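You operate a simulated robot arm through the tools that you are given. There is no shell and no other tool. Be economical: measure what you need, move in short steps, check, and stop when the job is done.

The job below is to be done with a simulated robot arm. You get a single attempt, and the scene is never put back.

## Task
Check the end play and fit the matching blue disc under the cover.
Fine: read the play with the blue lever first, keep the clamp locked, refit the cover and lift again; the other discs and the pieces beside the mat stay.

It is judged by the outcome, as a careful person would: the job done as asked, and still so three seconds after it is handed in. It fails if anything else is knocked over, pushed out of place, dropped, spilled or broken. Lids that push on must go on centred and level and be pressed home; caps that screw on are set level and turned clockwise until they are tight.

## Robot
A 7-joint arm with a two-finger parallel gripper, fixed in place. Base frame: the origin is at the foot of the arm, x ahead of it, y to its left, z up. Units: mm, rad, N and s.
With the tool pointing down near the work surface it reaches from about 240 to 620 mm from the base axis. Its first joint turns from -1.152 to 1.152 rad. Payload 2.6 kg.
The TCP is the grasp point between the finger pads, 30 mm short of the fingertips. In the tool frame z runs along the fingers and y along their closing line. Largest opening 94 mm; finger width 28, thickness 10; the body of the gripper, 50 by 96 mm, starts 55 mm behind the TCP.
Orientation is that of the tool frame in the base frame, as [roll, pitch, yaw] about the fixed x, y, z axes, in that order (R = Rz(yaw) Ry(pitch) Rx(roll)). With the fingers straight down and closing along the base's y, the tool's x points along the base's -x, its y along +y and its z along -z.

## Interface
- The arm moves only by the tool servo_tool. Its argument "deltas" is a list of rows, each a list of 7 numbers: the gripper command, from -1 (fully open) to 1 (shut), values between in proportion, then the shift along the base's x, y, z in units of 20 mm (1.0 is 20 mm), then the turn, a rotation vector about the base's x, y, z in units of 6 degrees (1.0 is 6 degrees). In form: [[claw, x, y, z, wx, wy, wz], ...]. A call has 1 to 12 rows; each row shifts and turns the commanded pose from where the row before left it. A call with a number of a shift or a turn outside -1 to 1 is refused whole. Each row takes 0.2 s and may step no farther than 50 mm and 0.15 rad from the row before; otherwise, or with a gripper value out of range, the whole call is refused. A pose out of reach is approached as far as the arm can. The call stops where the force on the tool passes 40 N (or 10 N more than at its start, if that is more) or the arm is blocked; 0.2 s more then pass. The fingers move at their own pace (about 72 mm/s each) and stop on an object; they squeeze with about 42 N. The grip force told is the motor's: it shows also when the fingers shut on nothing. Time passes only in rows, and 0.2 s behind the last, so rows that do not move let the fingers close. It gives the time, the measured TCP pose, the force on the tool (base axes), the opening and the grip force at its end, in the units of the frame above (readings bear some noise).
- Cameras (640 x 400 px; columns grow to the right, rows downward): "scene" is fixed at [40, 433, 575.4]; the picture's right is [-0.75, -0.66, 0.00], its down [-0.30, 0.34, -0.89] and it looks along [0.59, -0.67, -0.45] (base axes); focal length 328 px, centre (320, 200). "wrist" rides on the gripper at [76, 14, -103] in the tool frame; the picture's right is [-0.18, 0.98, 0.00], its down [-0.75, -0.14, -0.64] and it looks along [-0.63, -0.12, 0.77] (tool axes); focal length 243 px, centre (320, 200). There is no depth. A picture from a camera that has moved, and an enlarged one, comes with that camera's place and axes in the base frame and with its lens.
- capture(camera): a new picture of that camera. No time passes.
- enlarge(camera, box): a new picture of the part [left, top, right, bottom] of that camera's present view, enlarged. No time passes.
- job_done(): hands the job in; it is judged then, once.

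Go step by step. Nothing tells you positions but the pictures and the camera data: compare them with the known pose of the tool, close in by small moves and look again before you grip or let go. The budget is 120 turns and 68 pictures, counting those below and the enlarged ones. Unless the task says otherwise, let go and move clear before handing in, and close with one line.

The tools are called after "Call:" as name(argument=value, ...) on one line, values as JSON. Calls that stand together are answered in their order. servo_tool: Moves the arm, as the interface text tells. Its arguments: {"type":"object","properties":{"deltas":{"type":"array"}},"required":["deltas"]} The other tools are called the same way: capture (camera) takes a picture; enlarge (camera, box) takes an enlarged picture of a part of a camera's view; job_done () hands the job in.

At the start:

```text
clock: 0.0
eef_pos: [355.6, 67.8, 397.5]
orientation: [-3.141, -0.002, -3.14]
contact_force: [-0.8, -0.6, 0.4]
gripper_width: 94.1
finger_force: 0.0
```

scene: 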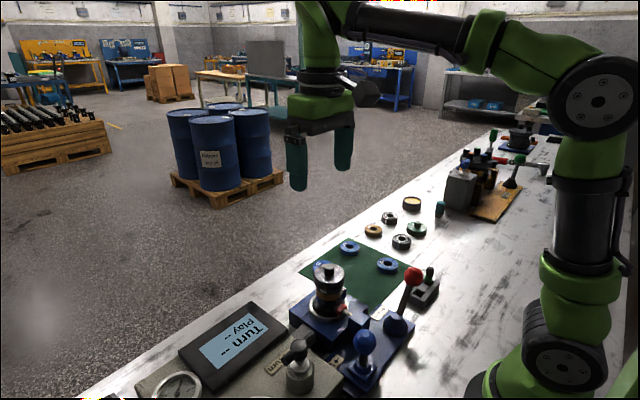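
wrist: 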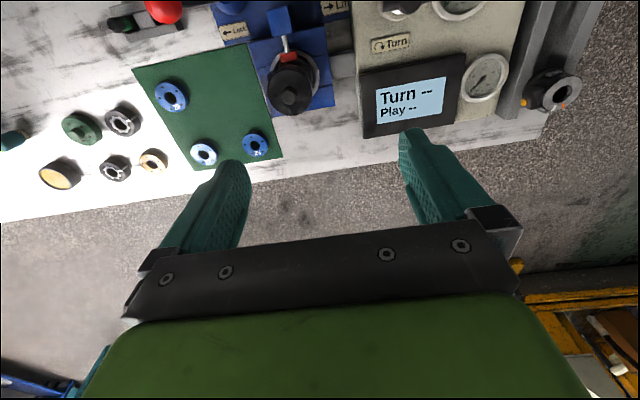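

I see a blue fixture with a spindle and cover, a display, levers (red, blue), and a green mat with blue discs. I'll look closer first.

Call:
enlarge(camera="scene", box=[240, 220, 460, 400])

Call:
enlarge(camera="wrist", box=[120, 0, 360, 170])

Call:
enlarge(camera="wrist", box=[340, 0, 600, 150])

```text
2.22 times, centred on (350, 310) of scene
camera zoom: at [40.0, 433.0, 575.4], right [-0.75, -0.66, 0.0], down [-0.3, 0.34, -0.89], along [0.59, -0.67, -0.45], focal length 730 px, centre (253, -44)
```

zoom: 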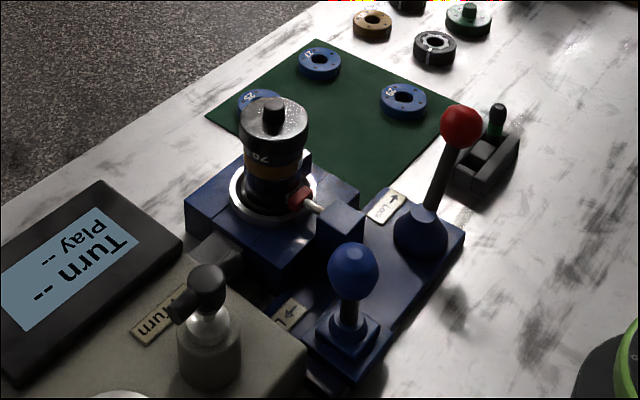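

```text
2.35 times, centred on (240, 85) of wrist
camera zoom: at [278.9, 82.4, 499.1], right [0.18, 0.98, 0.0], down [0.75, -0.14, 0.64], along [0.63, -0.12, -0.77], focal length 571 px, centre (508, 471)
```

zoom: 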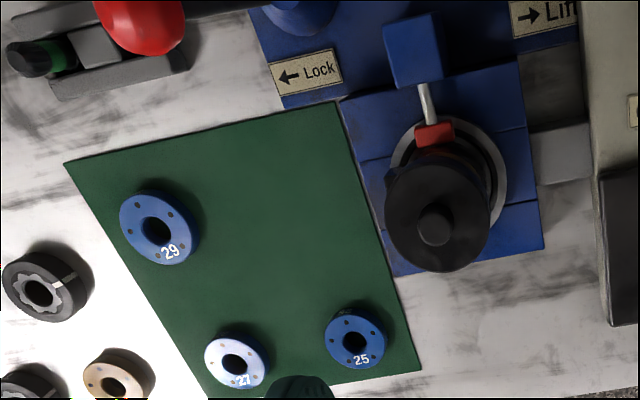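

```text
2.46 times, centred on (470, 75) of wrist
camera zoom: at [278.9, 82.4, 499.1], right [0.18, 0.98, 0.0], down [0.75, -0.14, 0.64], along [0.63, -0.12, -0.77], focal length 597 px, centre (-49, 508)
```

zoom: 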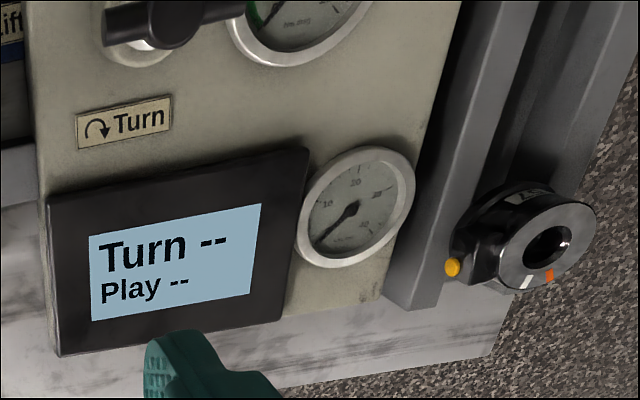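

Discs 25, 27 and 29 lie on the mat, and there are Lock (red) and Lift (blue) levers. I'll tilt the wrist camera to look down on the fixture.

Call:
servo_tool(deltas=[[-1, 0, -0.4, 0, 0, 1, 0], [-1, 0, -0.4, 0, 0, 1, 0], [-1, 0, -0.4, 0, 0, 1, 0], [-1, 0, -0.4, 0, 0, 1, 0], [-1, 0, -0.4, 0, 0, 1, 0], [-1, 0, 0, 0, 0, 0, 0]])

Call:
capture(camera="wrist")

```text
clock: 1.4
eef_pos: [317.2, 28.4, 368.2]
orientation: [3.141, -0.469, -3.14]
contact_force: [0.2, 0.3, -0.2]
gripper_width: 93.9
finger_force: 0.1
out of reach, approached as far as the arm can: row 4, 5
```

```text
62 pictures are left
camera wrist: at [295.7, 43.2, 493.0], right [0.16, 0.98, -0.08], down [0.96, -0.14, 0.23], along [0.22, -0.12, -0.97], focal length 243 px, centre (320, 200)
```

wrist: 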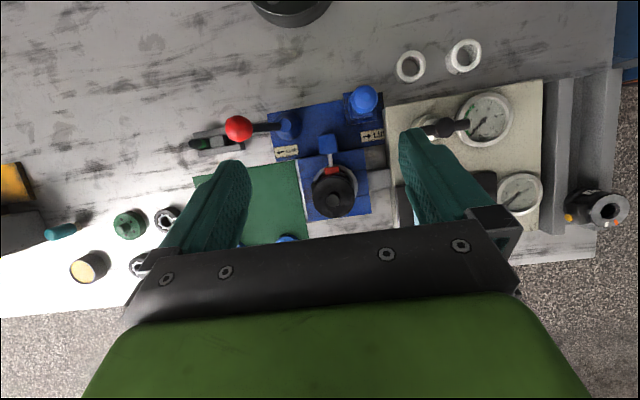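

Call:
enlarge(camera="wrist", box=[180, 70, 420, 230])

```text
2.50 times, centred on (300, 150) of wrist
camera zoom: at [295.7, 43.2, 493.0], right [0.16, 0.98, -0.08], down [0.96, -0.14, 0.23], along [0.22, -0.12, -0.97], focal length 606 px, centre (370, 325)
```

zoom: 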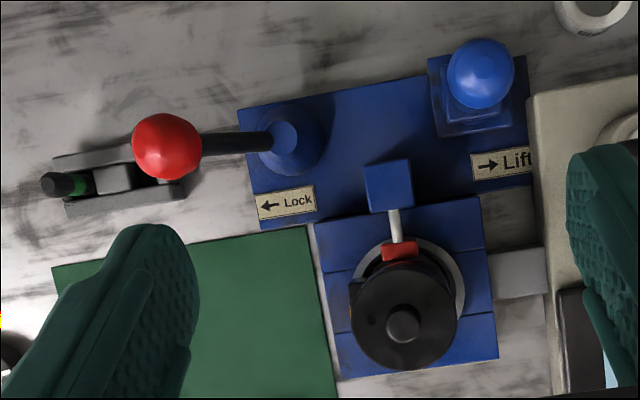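

Call:
enlarge(camera="scene", box=[290, 250, 380, 340])

Call:
enlarge(camera="scene", box=[340, 250, 450, 400])

```text
4.44 times, centred on (335, 295) of scene
camera zoom: at [40.0, 433.0, 575.4], right [-0.75, -0.66, 0.0], down [-0.3, 0.34, -0.89], along [0.59, -0.67, -0.45], focal length 1460 px, centre (253, -222)
```

zoom: 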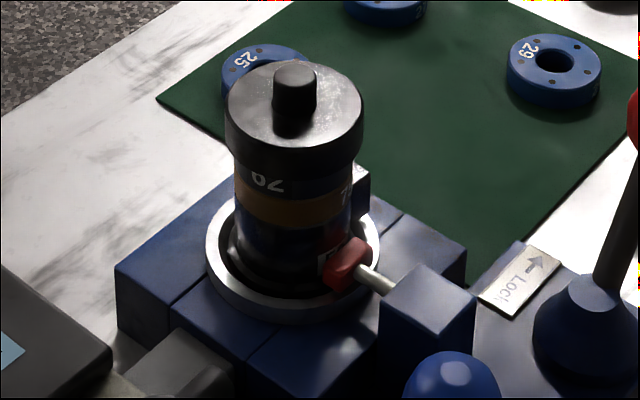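

```text
2.67 times, centred on (395, 325) of scene
camera zoom: at [40.0, 433.0, 575.4], right [-0.75, -0.66, 0.0], down [-0.3, 0.34, -0.89], along [0.59, -0.67, -0.45], focal length 876 px, centre (120, -133)
```

zoom: 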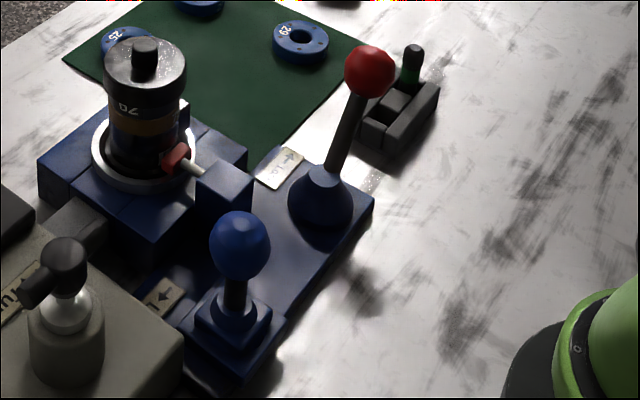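

The red lever leans to Lock (locked) and the blue Lift lever is upright, with its ball near (242, 87, 97). I'll straighten the tool and move above the blue ball.

Call:
servo_tool(deltas=[[-1, -0.42, 0.33, -0.9, 0, -0.5, 0], [-1, -0.42, 0.33, -0.9, 0, -0.5, 0], [-1, -0.42, 0.33, -0.9, 0, -0.5, 0], [-1, -0.42, 0.33, -0.9, 0, -0.5, 0], [-1, -0.42, 0.33, -0.9, 0, -0.5, 0], [-1, -0.42, 0.33, -0.9, 0, -0.5, 0], [-1, -0.42, 0.33, -0.9, 0, -0.5, 0], [-1, -0.42, 0.33, -0.9, 0, -0.5, 0], [-1, -0.42, 0.33, -0.9, 0, -0.48, 0], [-1, 0, 0, 0, 0, 0, 0]])

Call:
capture(camera="wrist")

Call:
capture(camera="scene")

```text
clock: 3.6
eef_pos: [242.7, 86.1, 204.9]
orientation: [3.14, -0.001, 3.141]
contact_force: [0.0, 0.3, 0.5]
gripper_width: 94.0
finger_force: 0.0
```

```text
58 pictures are left
camera wrist: at [165.6, 100.9, 307.1], right [0.18, 0.98, 0.0], down [0.75, -0.14, 0.64], along [0.63, -0.12, -0.77], focal length 243 px, centre (320, 200)
```

wrist: 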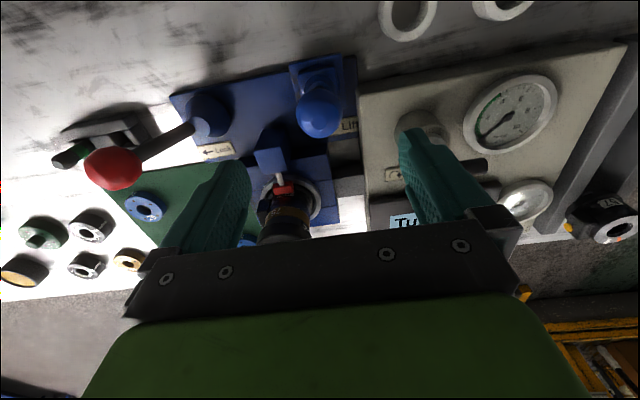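

```text
57 pictures are left
```

scene: 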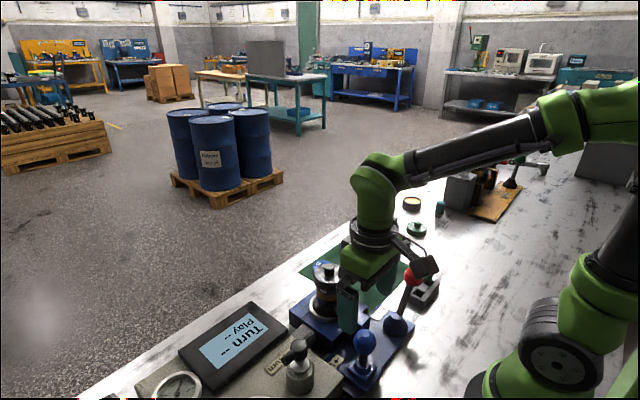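

The ball checks out at about (241, 86, 97). I'll descend straddling it.

Call:
servo_tool(deltas=[[-1, 0, 0.05, -1, 0, 0, 0], [-1, 0, 0, -1, 0, 0, 0], [-1, 0, 0, -1, 0, 0, 0], [-1, 0, 0, -1, 0, 0, 0], [-1, 0, 0, -1, 0, 0, 0], [-0.1, 0, 0, 0, 0, 0, 0], [-0.1, 0, 0, 0, 0, 0, 0]])

Call:
capture(camera="scene")

```text
clock: 5.2
eef_pos: [242.4, 87.4, 105.6]
orientation: [-3.141, -0.002, -3.14]
contact_force: [0.4, -0.5, 0.0]
gripper_width: 51.8
finger_force: 0.0
```

```text
56 pictures are left
```

scene: 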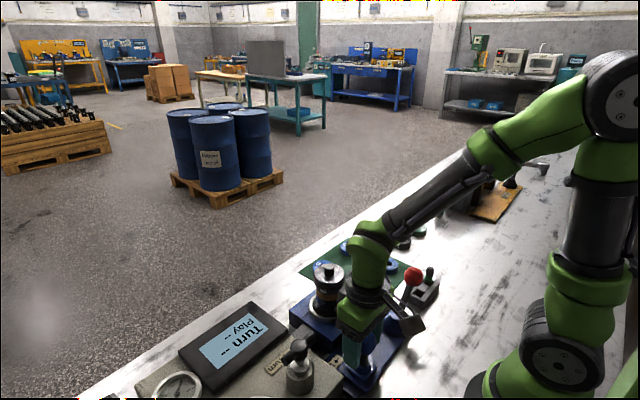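

The fingers straddle the ball. I'll push toward Lift (+y) gently.

Call:
servo_tool(deltas=[[-0.1, 0, 0.5, 0, 0, 0, 0], [-0.1, 0, 0.5, 0, 0, 0, 0], [-0.1, 0, 0.4, -0.1, 0, 0, 0], [-0.1, 0, 0.3, -0.1, 0, 0, 0], [-0.1, 0, 0, 0, 0, 0, 0]])

Call:
capture(camera="scene")

```text
clock: 6.4
eef_pos: [241.0, 122.4, 100.7]
orientation: [-3.141, -0.001, 3.141]
contact_force: [-1.3, -3.3, 0.5]
gripper_width: 53.7
finger_force: 1.6
```

```text
55 pictures are left
```

scene: 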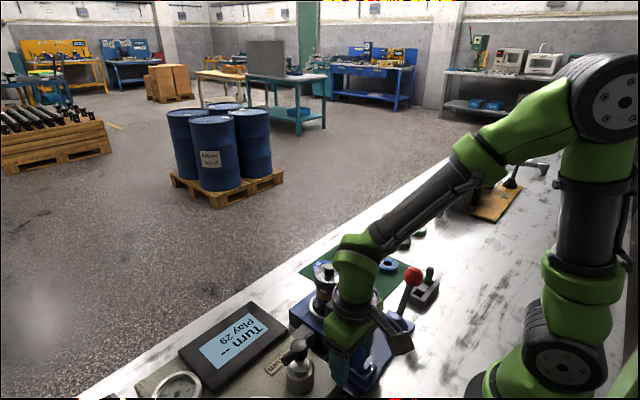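

Call:
enlarge(camera="scene", box=[180, 300, 290, 375])

Call:
servo_tool(deltas=[[-0.1, 0, 0.3, -0.1, 0, 0, 0], [-0.1, 0, 0.2, 0, 0, 0, 0], [-0.1, 0, 0, 0, 0, 0, 0], [-0.1, 0, 0, 0, 0, 0, 0]])

Call:
enlarge(camera="scene", box=[180, 300, 290, 375])

```text
5.33 times, centred on (235, 338) of scene
camera zoom: at [40.0, 433.0, 575.4], right [-0.75, -0.66, 0.0], down [-0.3, 0.34, -0.89], along [0.59, -0.67, -0.45], focal length 1751 px, centre (773, -533)
```

zoom: 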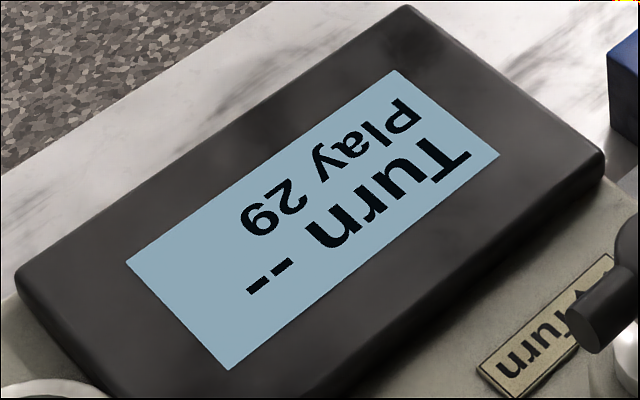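

```text
clock: 7.4
eef_pos: [241.2, 132.0, 99.7]
orientation: [3.14, -0.002, -3.14]
contact_force: [0.5, -16.1, 2.2]
gripper_width: 61.1
finger_force: 8.4
```

```text
5.33 times, centred on (235, 338) of scene
camera zoom: at [40.0, 433.0, 575.4], right [-0.75, -0.66, 0.0], down [-0.3, 0.34, -0.89], along [0.59, -0.67, -0.45], focal length 1751 px, centre (773, -533)
```

zoom: 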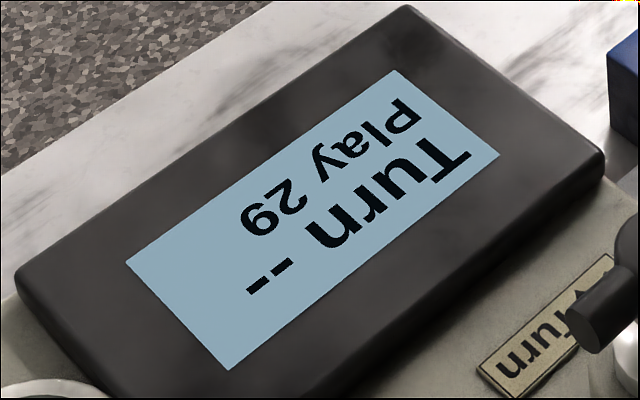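

Play reads 29 at the stop, so disc 29 matches. I'll bring the lever back and lift away.

Call:
servo_tool(deltas=[[-0.1, 0, -0.6, 0.05, 0, 0, 0], [-0.1, 0, -0.6, 0.05, 0, 0, 0], [-0.1, 0, -0.6, 0.05, 0, 0, 0], [-0.1, 0, -0.5, 0.05, 0, 0, 0], [-1, 0, 0, 0, 0, 0, 0], [-1, 0, 0, 0.5, 0, 0, 0], [-1, 0, 0, 1, 0, 0, 0], [-1, 0, 0, 1, 0, 0, 0], [-1, 0, 0, 1, 0, 0, 0], [-1, 0, 0, 1, 0, 0, 0], [-1, 0, 0, 1, 0, 0, 0]])

Call:
capture(camera="scene")

```text
clock: 9.8
eef_pos: [239.9, 88.0, 213.9]
orientation: [-3.141, 0.0, -3.14]
contact_force: [0.4, -0.5, -0.6]
gripper_width: 94.1
finger_force: 0.1
```

```text
52 pictures are left
```

scene: 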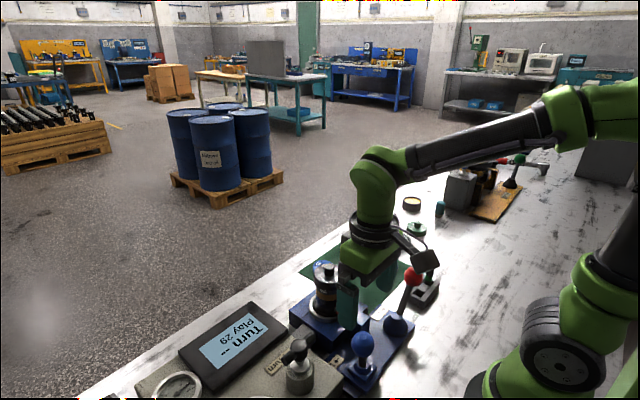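

The lever is back upright. Now I'll inspect the cover from the arm's side.

Call:
servo_tool(deltas=[[-1, 0.5, -0.8, 0.6, 0, 0, 0], [-1, 0.5, -0.8, 0.6, 0, 0, 0], [-1, 0.5, -0.8, 0.6, 0, 0, 0], [-1, 0.5, -0.6, 0.5, 0, 0, 0], [-1, 0, 0, 0, 0, 0, 0]])

Call:
enlarge(camera="wrist", box=[240, 100, 400, 225])

Call:
enlarge(camera="wrist", box=[0, 0, 640, 400])

```text
clock: 11.0
eef_pos: [282.0, 26.6, 258.9]
orientation: [-3.141, 0.001, 3.141]
contact_force: [-0.5, 0.1, -0.8]
gripper_width: 93.8
finger_force: 0.0
```

```text
3.20 times, centred on (320, 162) of wrist
camera zoom: at [205.6, 40.6, 362.1], right [0.18, 0.98, 0.0], down [0.75, -0.14, 0.64], along [0.63, -0.12, -0.77], focal length 776 px, centre (320, 320)
```

zoom: 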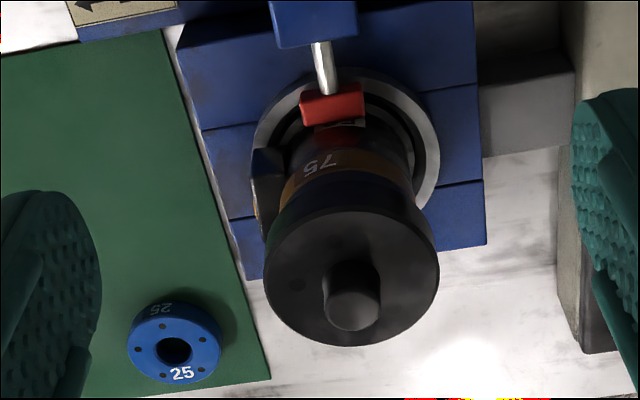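

```text
1.00 times, centred on (320, 200) of wrist
camera zoom: at [205.6, 40.6, 362.1], right [0.18, 0.98, 0.0], down [0.75, -0.14, 0.64], along [0.63, -0.12, -0.77], focal length 243 px, centre (320, 200)
```

zoom: 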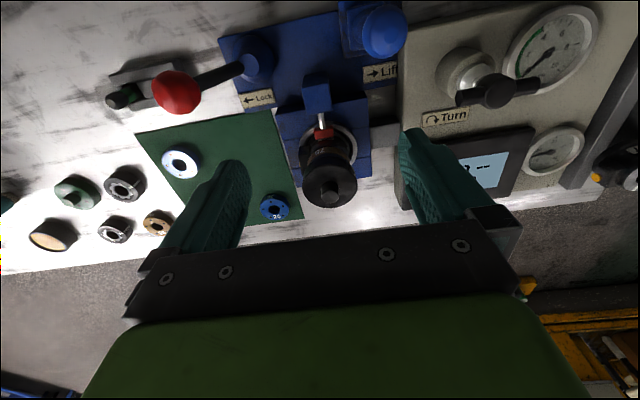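

Triangulating, the knob top of the cover is near (374, 20, 153). I'll hover above it with the gripper partly closed and check.

Call:
servo_tool(deltas=[[-1, 0.92, -0.07, -0.4, 0, 0, 0], [-0.4, 0.92, -0.07, -0.4, 0, 0, 0], [-0.2, 0.92, -0.07, -0.4, 0, 0, 0], [-0.1, 0.92, -0.07, -0.5, 0, 0, 0], [-0.1, 0.92, -0.05, -0.5, 0, 0, 0], [-0.1, 0, 0, 0, 0, 0, 0]])

Call:
capture(camera="wrist")

Call:
enlarge(camera="scene", box=[270, 190, 430, 350])

```text
clock: 12.4
eef_pos: [374.2, 20.4, 215.5]
orientation: [3.142, -0.001, 3.141]
contact_force: [-0.1, -0.3, 0.6]
gripper_width: 51.4
finger_force: 0.0
```

```text
49 pictures are left
camera wrist: at [298.6, 35.8, 317.6], right [0.18, 0.98, 0.0], down [0.75, -0.14, 0.64], along [0.63, -0.12, -0.77], focal length 243 px, centre (320, 200)
```

wrist: 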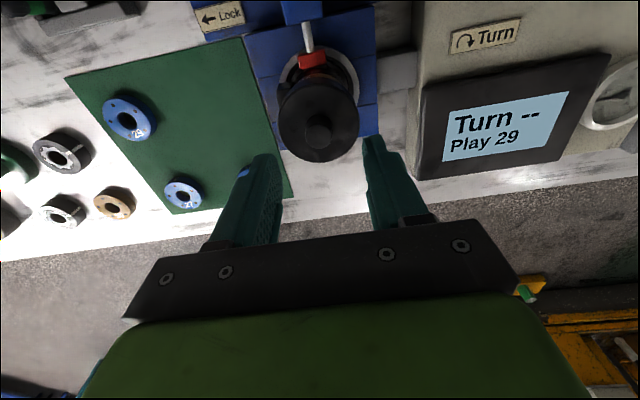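

```text
2.50 times, centred on (350, 270) of scene
camera zoom: at [40.0, 433.0, 575.4], right [-0.75, -0.66, 0.0], down [-0.3, 0.34, -0.89], along [0.59, -0.67, -0.45], focal length 821 px, centre (245, 25)
```

zoom: 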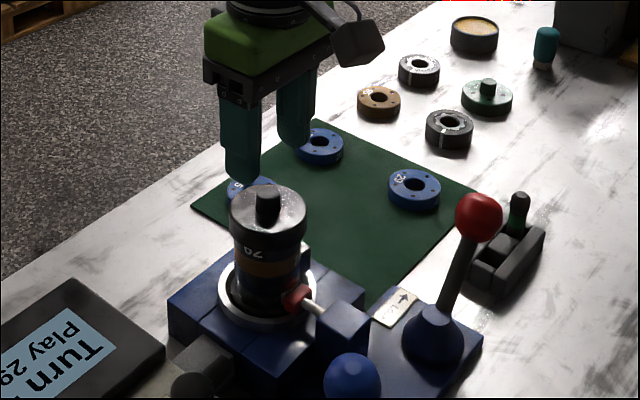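

Call:
enlarge(camera="wrist", box=[260, 60, 380, 180])

```text
3.33 times, centred on (320, 120) of wrist
camera zoom: at [298.6, 35.8, 317.6], right [0.18, 0.98, 0.0], down [0.75, -0.14, 0.64], along [0.63, -0.12, -0.77], focal length 809 px, centre (320, 467)
```

zoom: 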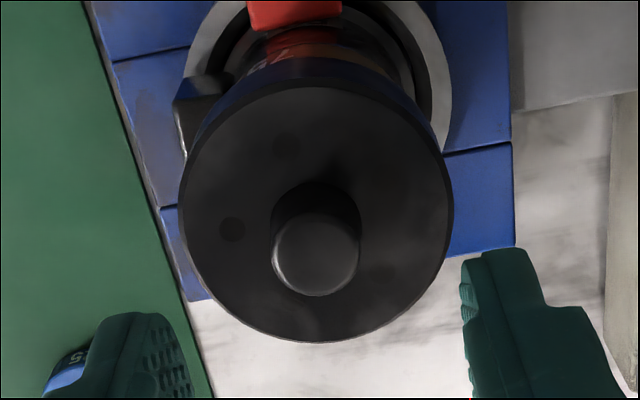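

The knob's axis is at about (374, 20.5), its top z 153 and the cap top z 131. I'll descend and grip the knob.

Call:
servo_tool(deltas=[[-0.1, 0, 0, -0.9, 0, 0, 0], [-0.1, 0, 0, -0.9, 0, 0, 0], [-0.1, 0, 0, -0.7, 0, 0, 0], [-0.1, 0, 0, 0, 0, 0, 0]])

Call:
enlarge(camera="wrist", box=[240, 80, 400, 200])

Call:
enlarge(camera="scene", box=[280, 200, 400, 320])

```text
clock: 13.5
eef_pos: [375.2, 19.2, 167.5]
orientation: [3.139, 0.004, 3.139]
contact_force: [-1.9, -0.3, 4.8]
gripper_width: 51.7
finger_force: 0.1
stopped in row 4: the force on the tool passed its limit (the readings are from after the stop); the commanded pose is now the measured one
```

```text
3.33 times, centred on (320, 140) of wrist
camera zoom: at [297.8, 35.4, 270.3], right [0.19, 0.98, 0.0], down [0.75, -0.14, 0.64], along [0.63, -0.12, -0.76], focal length 809 px, centre (320, 400)
```

zoom: 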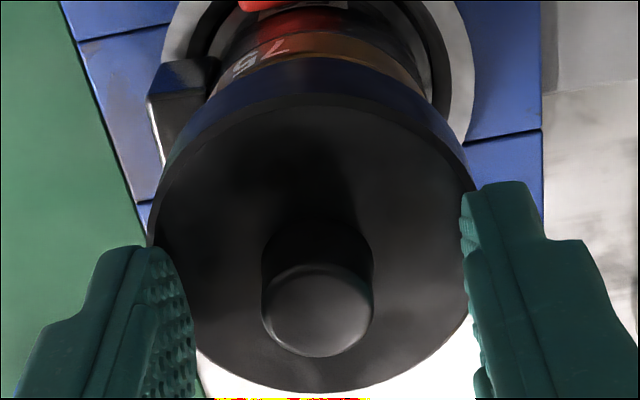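

```text
3.33 times, centred on (340, 260) of scene
camera zoom: at [40.0, 433.0, 575.4], right [-0.75, -0.66, 0.0], down [-0.3, 0.34, -0.89], along [0.59, -0.67, -0.45], focal length 1095 px, centre (253, 0)
```

zoom: 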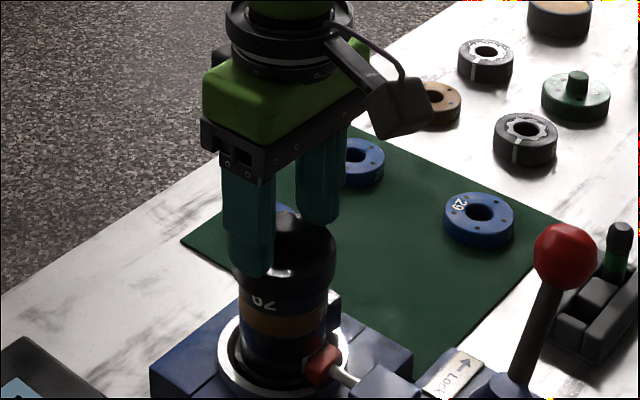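

Fingertips touched the cap top (z≈137). I'll raise slightly and close on the knob.

Call:
servo_tool(deltas=[[-0.1, -0.05, 0.05, 0.15, 0, 0, 0], [0.3, 0, 0, 0, 0, 0, 0], [0.6, 0, 0, 0, 0, 0, 0], [1, 0, 0, 0, 0, 0, 0], [1, 0, 0, 0, 0, 0, 0]])

Call:
enlarge(camera="wrist", box=[240, 80, 400, 200])

```text
clock: 14.7
eef_pos: [373.0, 21.2, 170.6]
orientation: [3.141, 0.004, 3.138]
contact_force: [-0.3, -1.7, 0.7]
gripper_width: 18.6
finger_force: 42.0
```

```text
3.33 times, centred on (320, 140) of wrist
camera zoom: at [296.8, 36.2, 273.1], right [0.19, 0.98, 0.0], down [0.75, -0.14, 0.64], along [0.63, -0.12, -0.76], focal length 809 px, centre (320, 400)
```

zoom: 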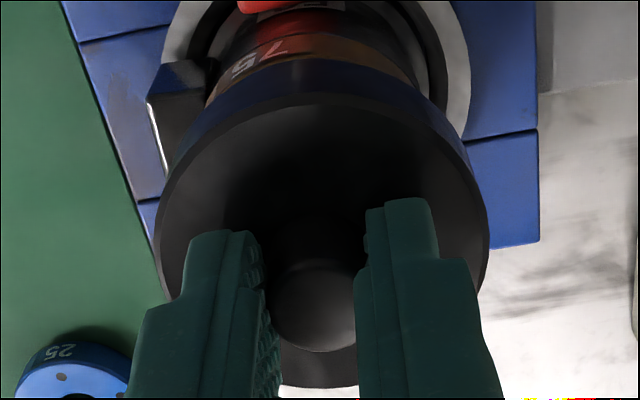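

Gripped. I'll lift slowly, watching the force.

Call:
servo_tool(deltas=[[1, 0, 0, 0.2, 0, 0, 0], [1, 0, 0, 0.2, 0, 0, 0], [1, 0, 0, 0.2, 0, 0, 0]])

Call:
enlarge(camera="scene", box=[280, 200, 400, 320])

```text
clock: 15.5
eef_pos: [372.7, 21.4, 181.6]
orientation: [3.138, 0.004, 3.137]
contact_force: [-0.4, -0.4, -3.5]
gripper_width: 18.7
finger_force: 42.2
```

```text
3.33 times, centred on (340, 260) of scene
camera zoom: at [40.0, 433.0, 575.4], right [-0.75, -0.66, 0.0], down [-0.3, 0.34, -0.89], along [0.59, -0.67, -0.45], focal length 1095 px, centre (253, 0)
```

zoom: 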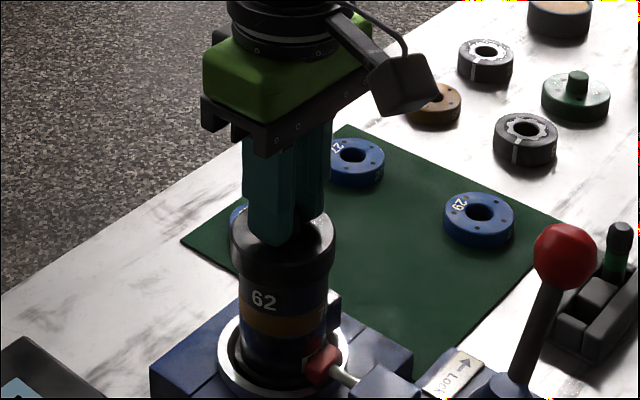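

Call:
servo_tool(deltas=[[1, 0, 0, 0.5, 0, 0, 0], [1, 0, 0, 0.5, 0, 0, 0], [1, 0, 0, 0.5, 0, 0, 0], [1, 0, 0, 0.5, 0, 0, 0]])

Call:
enlarge(camera="scene", box=[280, 200, 400, 320])

```text
clock: 16.5
eef_pos: [372.4, 21.8, 222.1]
orientation: [3.139, 0.004, 3.138]
contact_force: [-0.4, 1.1, -3.5]
gripper_width: 18.8
finger_force: 42.0
```

```text
3.33 times, centred on (340, 260) of scene
camera zoom: at [40.0, 433.0, 575.4], right [-0.75, -0.66, 0.0], down [-0.3, 0.34, -0.89], along [0.59, -0.67, -0.45], focal length 1095 px, centre (253, 0)
```

zoom: 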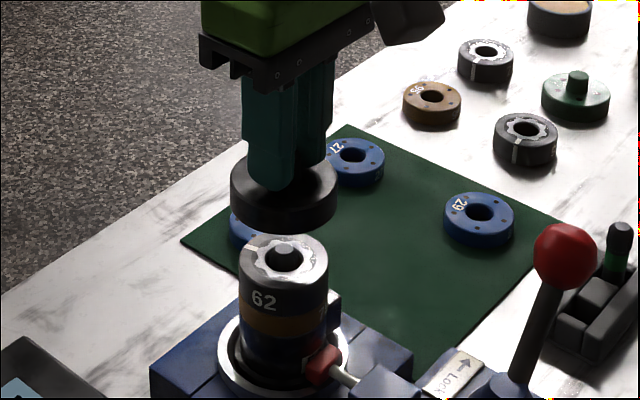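

The cover is off, revealing the stack with a centre pin. I'll set the cover down on a clear spot in the middle of the mat, near (410, -140).

Call:
servo_tool(deltas=[[1, 0.1, -0.9, 0.2, 0, 0, 0], [1, 0.23, -0.9, 0, 0, 0, 0], [1, 0.23, -0.9, 0, 0, 0, 0], [1, 0.23, -0.9, 0, 0, 0, 0], [1, 0.23, -0.9, 0, 0, 0, 0], [1, 0.23, -0.9, -0.5, 0, 0, 0], [1, 0.23, -0.9, -0.8, 0, 0, 0], [1, 0.23, -0.9, -0.9, 0, 0, 0], [1, 0.23, -0.9, -0.9, 0, 0, 0], [1, 0, 0, -0.9, 0, 0, 0], [1, 0, 0, -0.9, 0, 0, 0]])

Call:
capture(camera="scene")

Call:
capture(camera="wrist")

```text
clock: 18.9
eef_pos: [412.0, -141.0, 129.4]
orientation: [3.14, 0.005, 3.139]
contact_force: [0.8, 0.2, -4.1]
gripper_width: 19.0
finger_force: 42.0
```

```text
41 pictures are left
```

scene: 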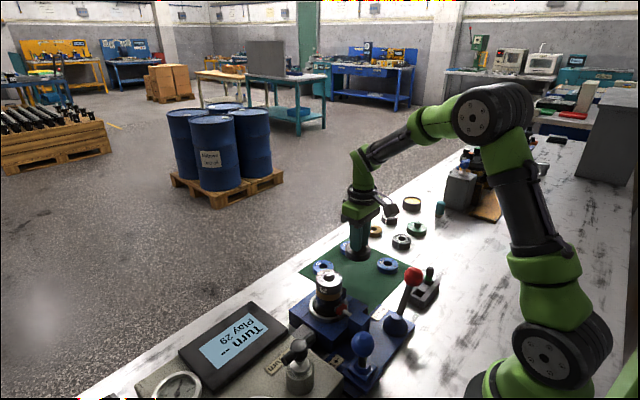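

```text
40 pictures are left
camera wrist: at [335.8, -126.2, 230.8], right [0.19, 0.98, 0.0], down [0.75, -0.14, 0.64], along [0.63, -0.12, -0.76], focal length 243 px, centre (320, 200)
```

wrist: 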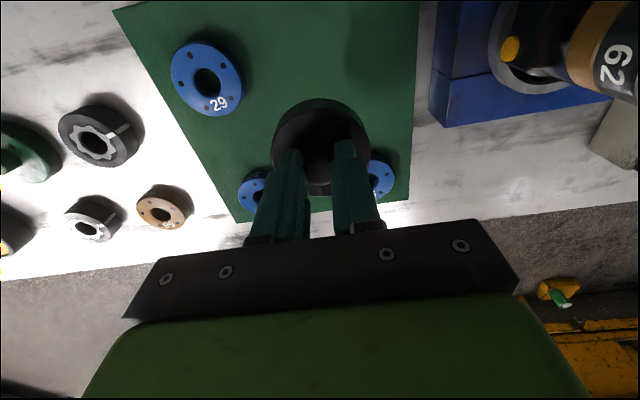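

The spot is clear of all discs. I'll descend.

Call:
servo_tool(deltas=[[1, 0, 0, -1, 0, 0, 0], [1, 0, 0, -1, 0, 0, 0], [1, 0, 0, -0.6, 0, 0, 0], [1, 0, 0, -0.2, 0, 0, 0], [1, 0, 0, 0, 0, 0, 0]])

Call:
enlarge(camera="scene", box=[310, 200, 420, 300])

```text
clock: 20.1
eef_pos: [411.4, -139.8, 72.9]
orientation: [3.14, 0.004, 3.137]
contact_force: [0.2, 0.5, -3.3]
gripper_width: 18.6
finger_force: 42.3
```

```text
4.00 times, centred on (365, 250) of scene
camera zoom: at [40.0, 433.0, 575.4], right [-0.75, -0.66, 0.0], down [-0.3, 0.34, -0.89], along [0.59, -0.67, -0.45], focal length 1314 px, centre (140, 0)
```

zoom: 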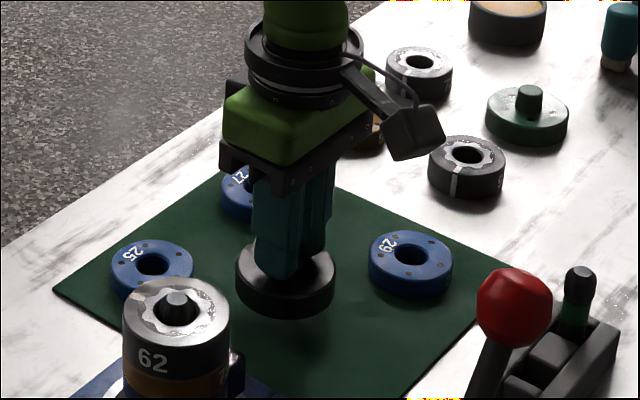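

Call:
servo_tool(deltas=[[1, 0, 0, -0.2, 0, 0, 0], [1, 0, 0, -0.15, 0, 0, 0], [1, 0, 0, -0.1, 0, 0, 0]])

Call:
enlarge(camera="scene", box=[310, 200, 420, 300])

```text
clock: 20.9
eef_pos: [412.3, -140.1, 64.3]
orientation: [3.141, 0.003, 3.138]
contact_force: [0.1, -0.7, -3.0]
gripper_width: 18.8
finger_force: 41.6
```

```text
4.00 times, centred on (365, 250) of scene
camera zoom: at [40.0, 433.0, 575.4], right [-0.75, -0.66, 0.0], down [-0.3, 0.34, -0.89], along [0.59, -0.67, -0.45], focal length 1314 px, centre (140, 0)
```

zoom: 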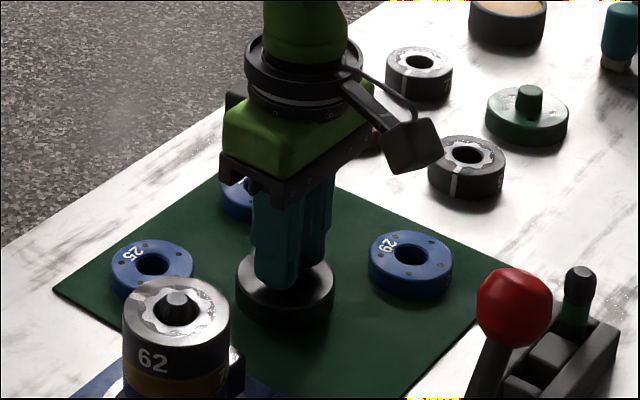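

Call:
servo_tool(deltas=[[1, 0, 0, -0.1, 0, 0, 0], [1, 0, 0, -0.1, 0, 0, 0], [1, 0, 0, 0, 0, 0, 0]])

```text
clock: 21.7
eef_pos: [413.0, -139.5, 61.0]
orientation: [3.139, 0.005, 3.138]
contact_force: [0.0, 0.0, -2.6]
gripper_width: 18.7
finger_force: 42.2
```

Call:
servo_tool(deltas=[[1, 0, 0, -0.075, 0, 0, 0], [1, 0, 0, -0.075, 0, 0, 0], [1, 0, 0, 0, 0, 0, 0]])

```text
clock: 22.5
eef_pos: [412.2, -139.3, 56.4]
orientation: [3.14, 0.004, 3.137]
contact_force: [-0.3, 0.0, -1.9]
gripper_width: 18.8
finger_force: 42.2
```

Call:
servo_tool(deltas=[[1, 0, 0, -0.05, 0, 0, 0], [1, 0, 0, -0.05, 0, 0, 0], [1, 0, 0, 0, 0, 0, 0]])

Call:
enlarge(camera="scene", box=[310, 200, 420, 300])

```text
clock: 23.3
eef_pos: [412.7, -140.9, 53.8]
orientation: [3.139, 0.003, 3.139]
contact_force: [-0.1, 0.5, -3.5]
gripper_width: 18.7
finger_force: 41.6
```

```text
4.00 times, centred on (365, 250) of scene
camera zoom: at [40.0, 433.0, 575.4], right [-0.75, -0.66, 0.0], down [-0.3, 0.34, -0.89], along [0.59, -0.67, -0.45], focal length 1314 px, centre (140, 0)
```

zoom: 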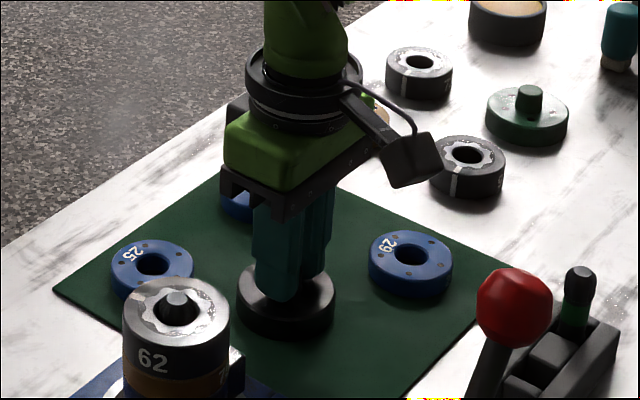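

Call:
servo_tool(deltas=[[1, 0, 0, -0.05, 0, 0, 0], [1, 0, 0, -0.05, 0, 0, 0], [1, 0, 0, -0.05, 0, 0, 0], [1, 0, 0, 0, 0, 0, 0]])

```text
clock: 24.3
eef_pos: [412.5, -140.7, 54.5]
orientation: [3.14, 0.004, 3.137]
contact_force: [-14.6, 3.8, 31.1]
gripper_width: 18.8
finger_force: 41.9
```

It has made contact with the mat at z≈54. I'll relieve the preload and release.

Call:
servo_tool(deltas=[[1, 0, 0, 0.1, 0, 0, 0], [1, 0, 0, 0, 0, 0, 0]])

```text
clock: 24.9
eef_pos: [414.5, -140.2, 53.5]
orientation: [3.139, 0.004, 3.139]
contact_force: [1.6, -1.7, 1.3]
gripper_width: 18.6
finger_force: 42.0
```

Call:
servo_tool(deltas=[[0.4, 0, 0, 0, 0, 0, 0], [0.1, 0, 0, 0.1, 0, 0, 0], [-0.1, 0, 0, 0.5, 0, 0, 0], [-0.1, 0, 0, 1, 0, 0, 0], [-0.1, 0, 0, 1, 0, 0, 0], [-0.1, 0, 0, 1, 0, 0, 0], [-0.1, -0.2, -0.5, 0.5, 0, 0, 0], [-0.5, -0.4, -1, 0, 0, 0, 0], [-0.5, -0.4, -1, 0, 0, 0, 0], [-0.5, -0.4, -1, 0, 0, 0, 0], [-0.5, -0.6, -0.9, 0, 0, 0, 0], [-0.5, 0, 0, 0, 0, 0, 0]])

Call:
capture(camera="wrist")

Call:
enlarge(camera="scene", box=[280, 190, 440, 350])

```text
clock: 27.5
eef_pos: [371.4, -228.5, 137.0]
orientation: [3.139, 0.003, 3.139]
contact_force: [-0.5, -0.6, 0.0]
gripper_width: 70.3
finger_force: 0.0
```

```text
36 pictures are left
camera wrist: at [294.9, -213.9, 239.1], right [0.19, 0.98, 0.0], down [0.75, -0.14, 0.64], along [0.63, -0.12, -0.76], focal length 243 px, centre (320, 200)
```

wrist: 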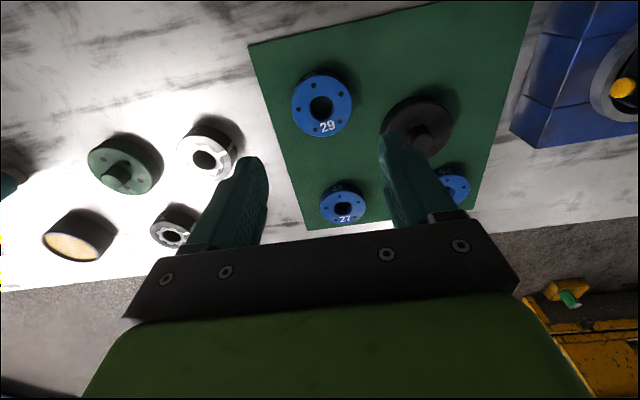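

```text
2.50 times, centred on (360, 270) of scene
camera zoom: at [40.0, 433.0, 575.4], right [-0.75, -0.66, 0.0], down [-0.3, 0.34, -0.89], along [0.59, -0.67, -0.45], focal length 821 px, centre (220, 25)
```

zoom: 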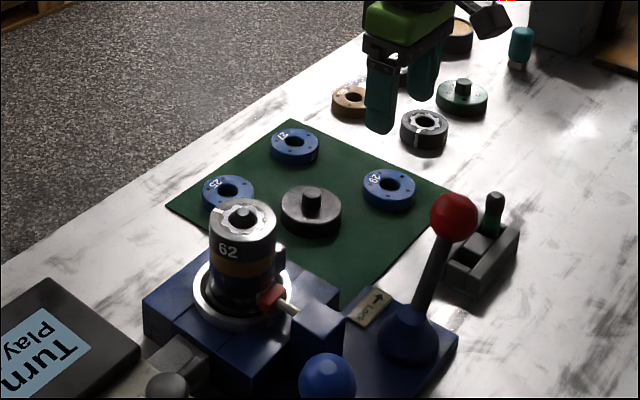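

Disc 29 is directly below at about (370, -228). I'll descend around it.

Call:
servo_tool(deltas=[[-0.5, -0.03, 0.03, -1, 0, 0, 0], [-0.5, 0, 0, -1, 0, 0, 0], [-0.5, 0, 0, -1, 0, 0, 0], [-0.5, 0, 0, -1, 0, 0, 0], [-0.5, 0, 0, 0, 0, 0, 0]])

Call:
enlarge(camera="wrist", box=[220, 80, 420, 220])

```text
clock: 28.7
eef_pos: [372.9, -227.7, 54.2]
orientation: [3.14, 0.004, 3.139]
contact_force: [0.7, 0.2, 0.5]
gripper_width: 70.6
finger_force: 0.0
```

```text
2.86 times, centred on (320, 150) of wrist
camera zoom: at [296.0, -212.9, 156.4], right [0.19, 0.98, 0.0], down [0.75, -0.14, 0.64], along [0.63, -0.12, -0.76], focal length 693 px, centre (320, 343)
```

zoom: 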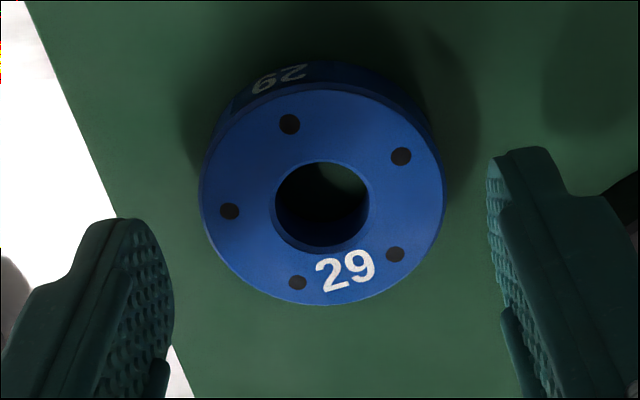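

Call:
servo_tool(deltas=[[-0.5, -0.1, 0.05, -0.5, 0, 0, 0], [-0.5, 0, 0, -0.4, 0, 0, 0], [-0.5, 0, 0, 0, 0, 0, 0]])

Call:
enlarge(camera="scene", box=[340, 200, 440, 300])

```text
clock: 29.5
eef_pos: [368.5, -226.6, 36.8]
orientation: [3.141, 0.004, 3.138]
contact_force: [0.1, 0.0, 0.2]
gripper_width: 70.5
finger_force: 0.1
```

```text
4.00 times, centred on (390, 250) of scene
camera zoom: at [40.0, 433.0, 575.4], right [-0.75, -0.66, 0.0], down [-0.3, 0.34, -0.89], along [0.59, -0.67, -0.45], focal length 1314 px, centre (40, 0)
```

zoom: 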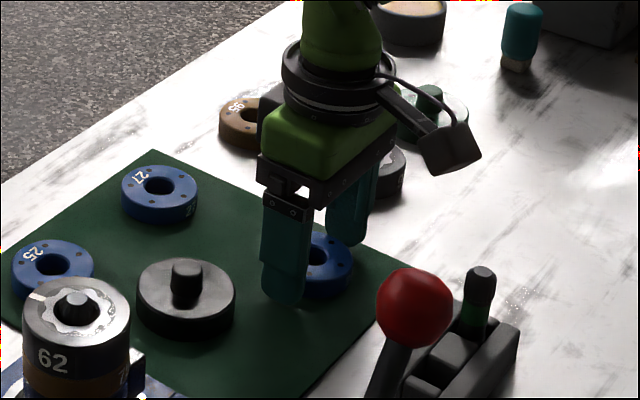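

Call:
servo_tool(deltas=[[-0.3, 0.05, 0, -0.05, 0, 0, 0], [-0.1, 0, 0, 0, 0, 0, 0], [1, 0, 0, 0, 0, 0, 0], [1, 0, 0, 0, 0, 0, 0], [1, 0, 0, 0, 0, 0, 0]])

Call:
enlarge(camera="wrist", box=[220, 80, 420, 220])

```text
clock: 30.7
eef_pos: [370.0, -227.2, 36.5]
orientation: [3.14, 0.005, 3.138]
contact_force: [-2.2, -0.7, 4.7]
gripper_width: 54.5
finger_force: 41.9
```

```text
2.86 times, centred on (320, 150) of wrist
camera zoom: at [293.9, -211.8, 138.7], right [0.19, 0.98, 0.0], down [0.75, -0.14, 0.64], along [0.63, -0.12, -0.76], focal length 693 px, centre (320, 343)
```

zoom: 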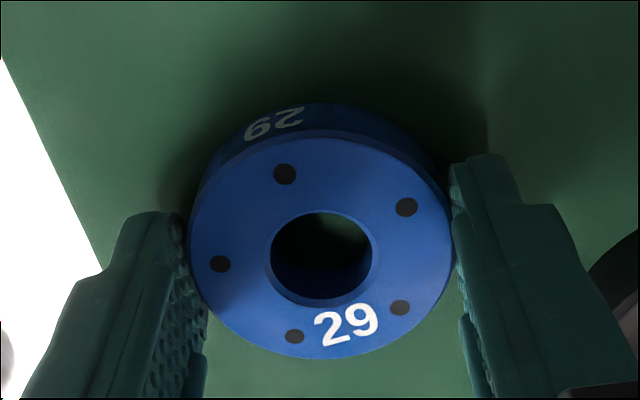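

Disc 29 is gripped (54.5 mm). I'll lift and carry it partway, then measure the pin.

Call:
servo_tool(deltas=[[1, 0, 0, 0.5, 0, 0, 0], [1, 0, 0, 1, 0, 0, 0], [1, 0, 0, 1, 0, 0, 0], [1, 0, 0, 1, 0, 0, 0], [1, 0, 0, 1, 0, 0, 0], [1, 0, 0.8, 1, 0, 0, 0], [1, 0, 1, 1, 0, 0, 0], [1, 0, 1, 1, 0, 0, 0], [1, 0, 1, 1, 0, 0, 0], [1, 0, 1, 0.5, 0, 0, 0], [1, 0, 1, 0, 0, 0, 0], [1, 0, 1, 0, 0, 0, 0]])

Call:
capture(camera="wrist")

```text
clock: 33.3
eef_pos: [370.3, -89.1, 217.6]
orientation: [3.14, 0.003, 3.137]
contact_force: [-0.1, 0.3, -1.9]
gripper_width: 54.6
finger_force: 42.2
```

```text
31 pictures are left
camera wrist: at [294.2, -74.4, 320.1], right [0.19, 0.98, 0.0], down [0.75, -0.14, 0.64], along [0.63, -0.12, -0.76], focal length 243 px, centre (320, 200)
```

wrist: 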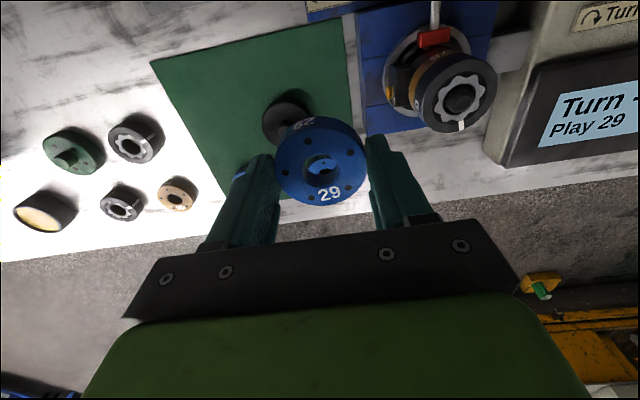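

Call:
enlarge(camera="wrist", box=[400, 40, 520, 140])

```text
4.00 times, centred on (460, 90) of wrist
camera zoom: at [294.2, -74.4, 320.1], right [0.19, 0.98, 0.0], down [0.75, -0.14, 0.64], along [0.63, -0.12, -0.76], focal length 970 px, centre (-240, 640)
```

zoom: 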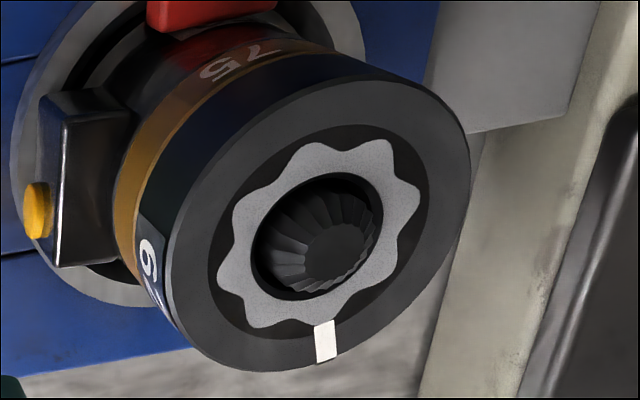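

The ring's axis is about (373.5, 21.2), with the ring top near z≈122 and pin top near z≈134. I'll move above it.

Call:
servo_tool(deltas=[[1, 0.03, 0.92, 0, 0, 0, 0], [1, 0.03, 0.92, 0, 0, 0, 0], [1, 0.03, 0.92, 0, 0, 0, 0], [1, 0.03, 0.92, 0, 0, 0, 0], [1, 0.03, 0.92, 0, 0, 0, 0], [1, 0.03, 0.92, -0.5, 0, 0, 0], [1, 0, 0, -0.5, 0, 0, 0], [1, 0, 0, 0, 0, 0, 0]])

Call:
enlarge(camera="scene", box=[280, 210, 380, 310])

Call:
enlarge(camera="wrist", box=[220, 60, 420, 220])

```text
clock: 35.1
eef_pos: [373.7, 20.7, 195.9]
orientation: [3.139, 0.004, 3.138]
contact_force: [-0.5, -0.1, -2.7]
gripper_width: 54.6
finger_force: 42.0
```

```text
4.00 times, centred on (330, 260) of scene
camera zoom: at [40.0, 433.0, 575.4], right [-0.75, -0.66, 0.0], down [-0.3, 0.34, -0.89], along [0.59, -0.67, -0.45], focal length 1314 px, centre (280, -40)
```

zoom: 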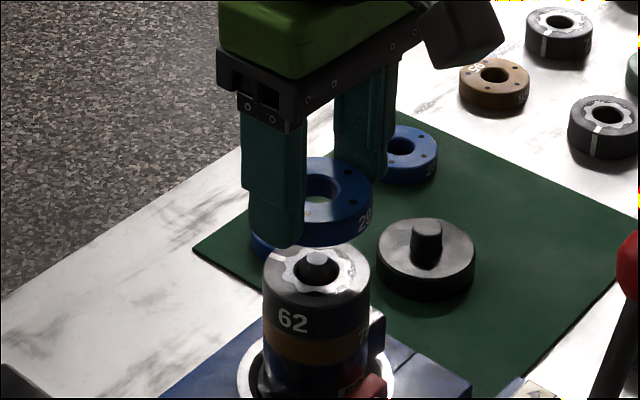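

```text
2.50 times, centred on (320, 140) of wrist
camera zoom: at [297.2, 35.2, 298.7], right [0.19, 0.98, 0.0], down [0.75, -0.14, 0.64], along [0.63, -0.12, -0.76], focal length 606 px, centre (320, 350)
```

zoom: 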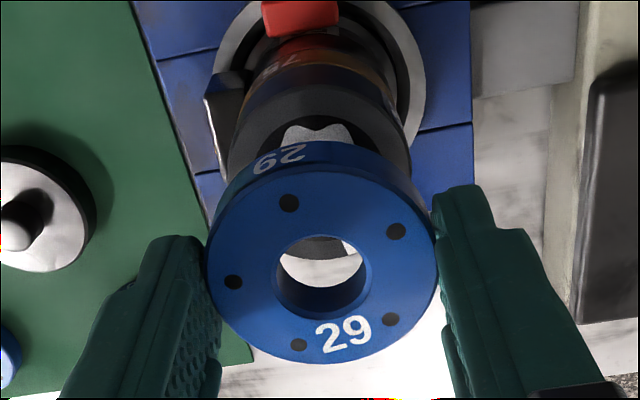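

Alignment looks good. I'll descend to just above the pin and look through the hole.

Call:
servo_tool(deltas=[[1, 0, 0.02, -0.5, 0, 0, 0], [1, 0, 0, -0.5, 0, 0, 0], [1, 0, 0, 0, 0, 0, 0]])

Call:
enlarge(camera="scene", box=[280, 210, 380, 310])

Call:
enlarge(camera="wrist", box=[220, 60, 420, 220])

```text
clock: 35.9
eef_pos: [373.2, 21.2, 176.2]
orientation: [3.141, 0.004, 3.139]
contact_force: [0.2, 0.4, -3.1]
gripper_width: 54.4
finger_force: 41.5
```

```text
4.00 times, centred on (330, 260) of scene
camera zoom: at [40.0, 433.0, 575.4], right [-0.75, -0.66, 0.0], down [-0.3, 0.34, -0.89], along [0.59, -0.67, -0.45], focal length 1314 px, centre (280, -40)
```

zoom: 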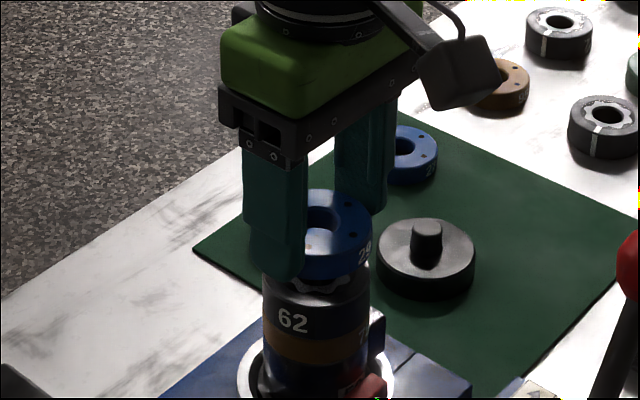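

```text
2.50 times, centred on (320, 140) of wrist
camera zoom: at [296.9, 34.8, 278.6], right [0.19, 0.98, 0.0], down [0.75, -0.14, 0.64], along [0.63, -0.12, -0.77], focal length 606 px, centre (320, 350)
```

zoom: 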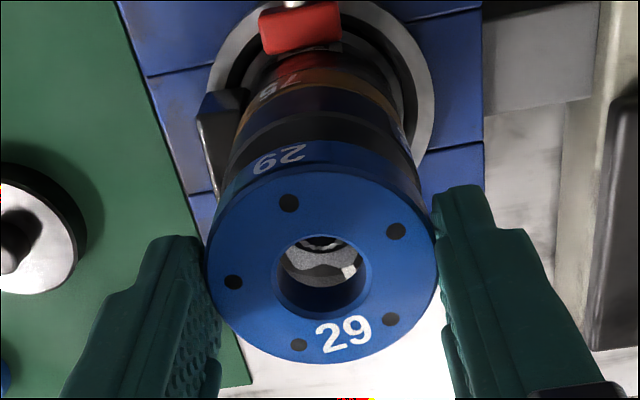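

Call:
servo_tool(deltas=[[1, 0, 0, -0.2, 0, 0, 0], [1, 0, 0, -0.2, 0, 0, 0], [1, 0, 0, -0.1, 0, 0, 0]])

Call:
enlarge(camera="wrist", box=[220, 60, 420, 220])

Call:
enlarge(camera="scene", box=[290, 240, 360, 310])

```text
clock: 36.7
eef_pos: [373.6, 19.8, 167.4]
orientation: [3.14, 0.003, 3.139]
contact_force: [0.5, -0.5, -2.5]
gripper_width: 54.3
finger_force: 42.0
```

```text
2.50 times, centred on (320, 140) of wrist
camera zoom: at [297.1, 34.6, 269.0], right [0.19, 0.98, 0.0], down [0.75, -0.14, 0.64], along [0.63, -0.12, -0.76], focal length 606 px, centre (320, 350)
```

zoom: 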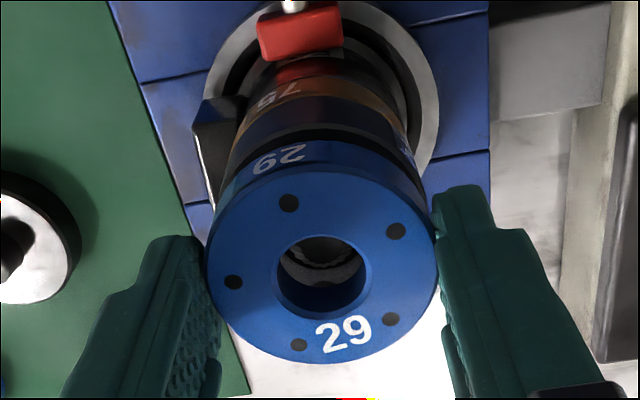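

```text
5.71 times, centred on (325, 275) of scene
camera zoom: at [40.0, 433.0, 575.4], right [-0.75, -0.66, 0.0], down [-0.3, 0.34, -0.89], along [0.59, -0.67, -0.45], focal length 1876 px, centre (291, -229)
```

zoom: 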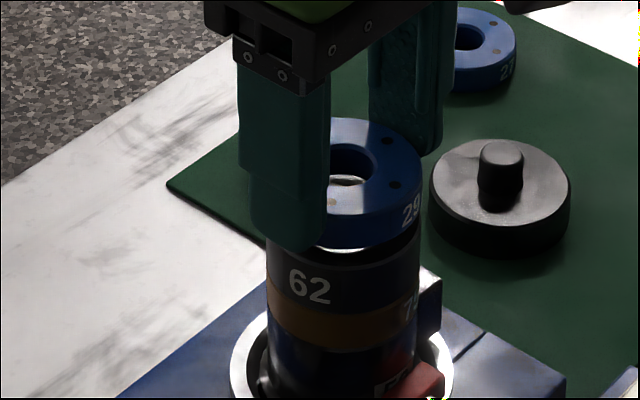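

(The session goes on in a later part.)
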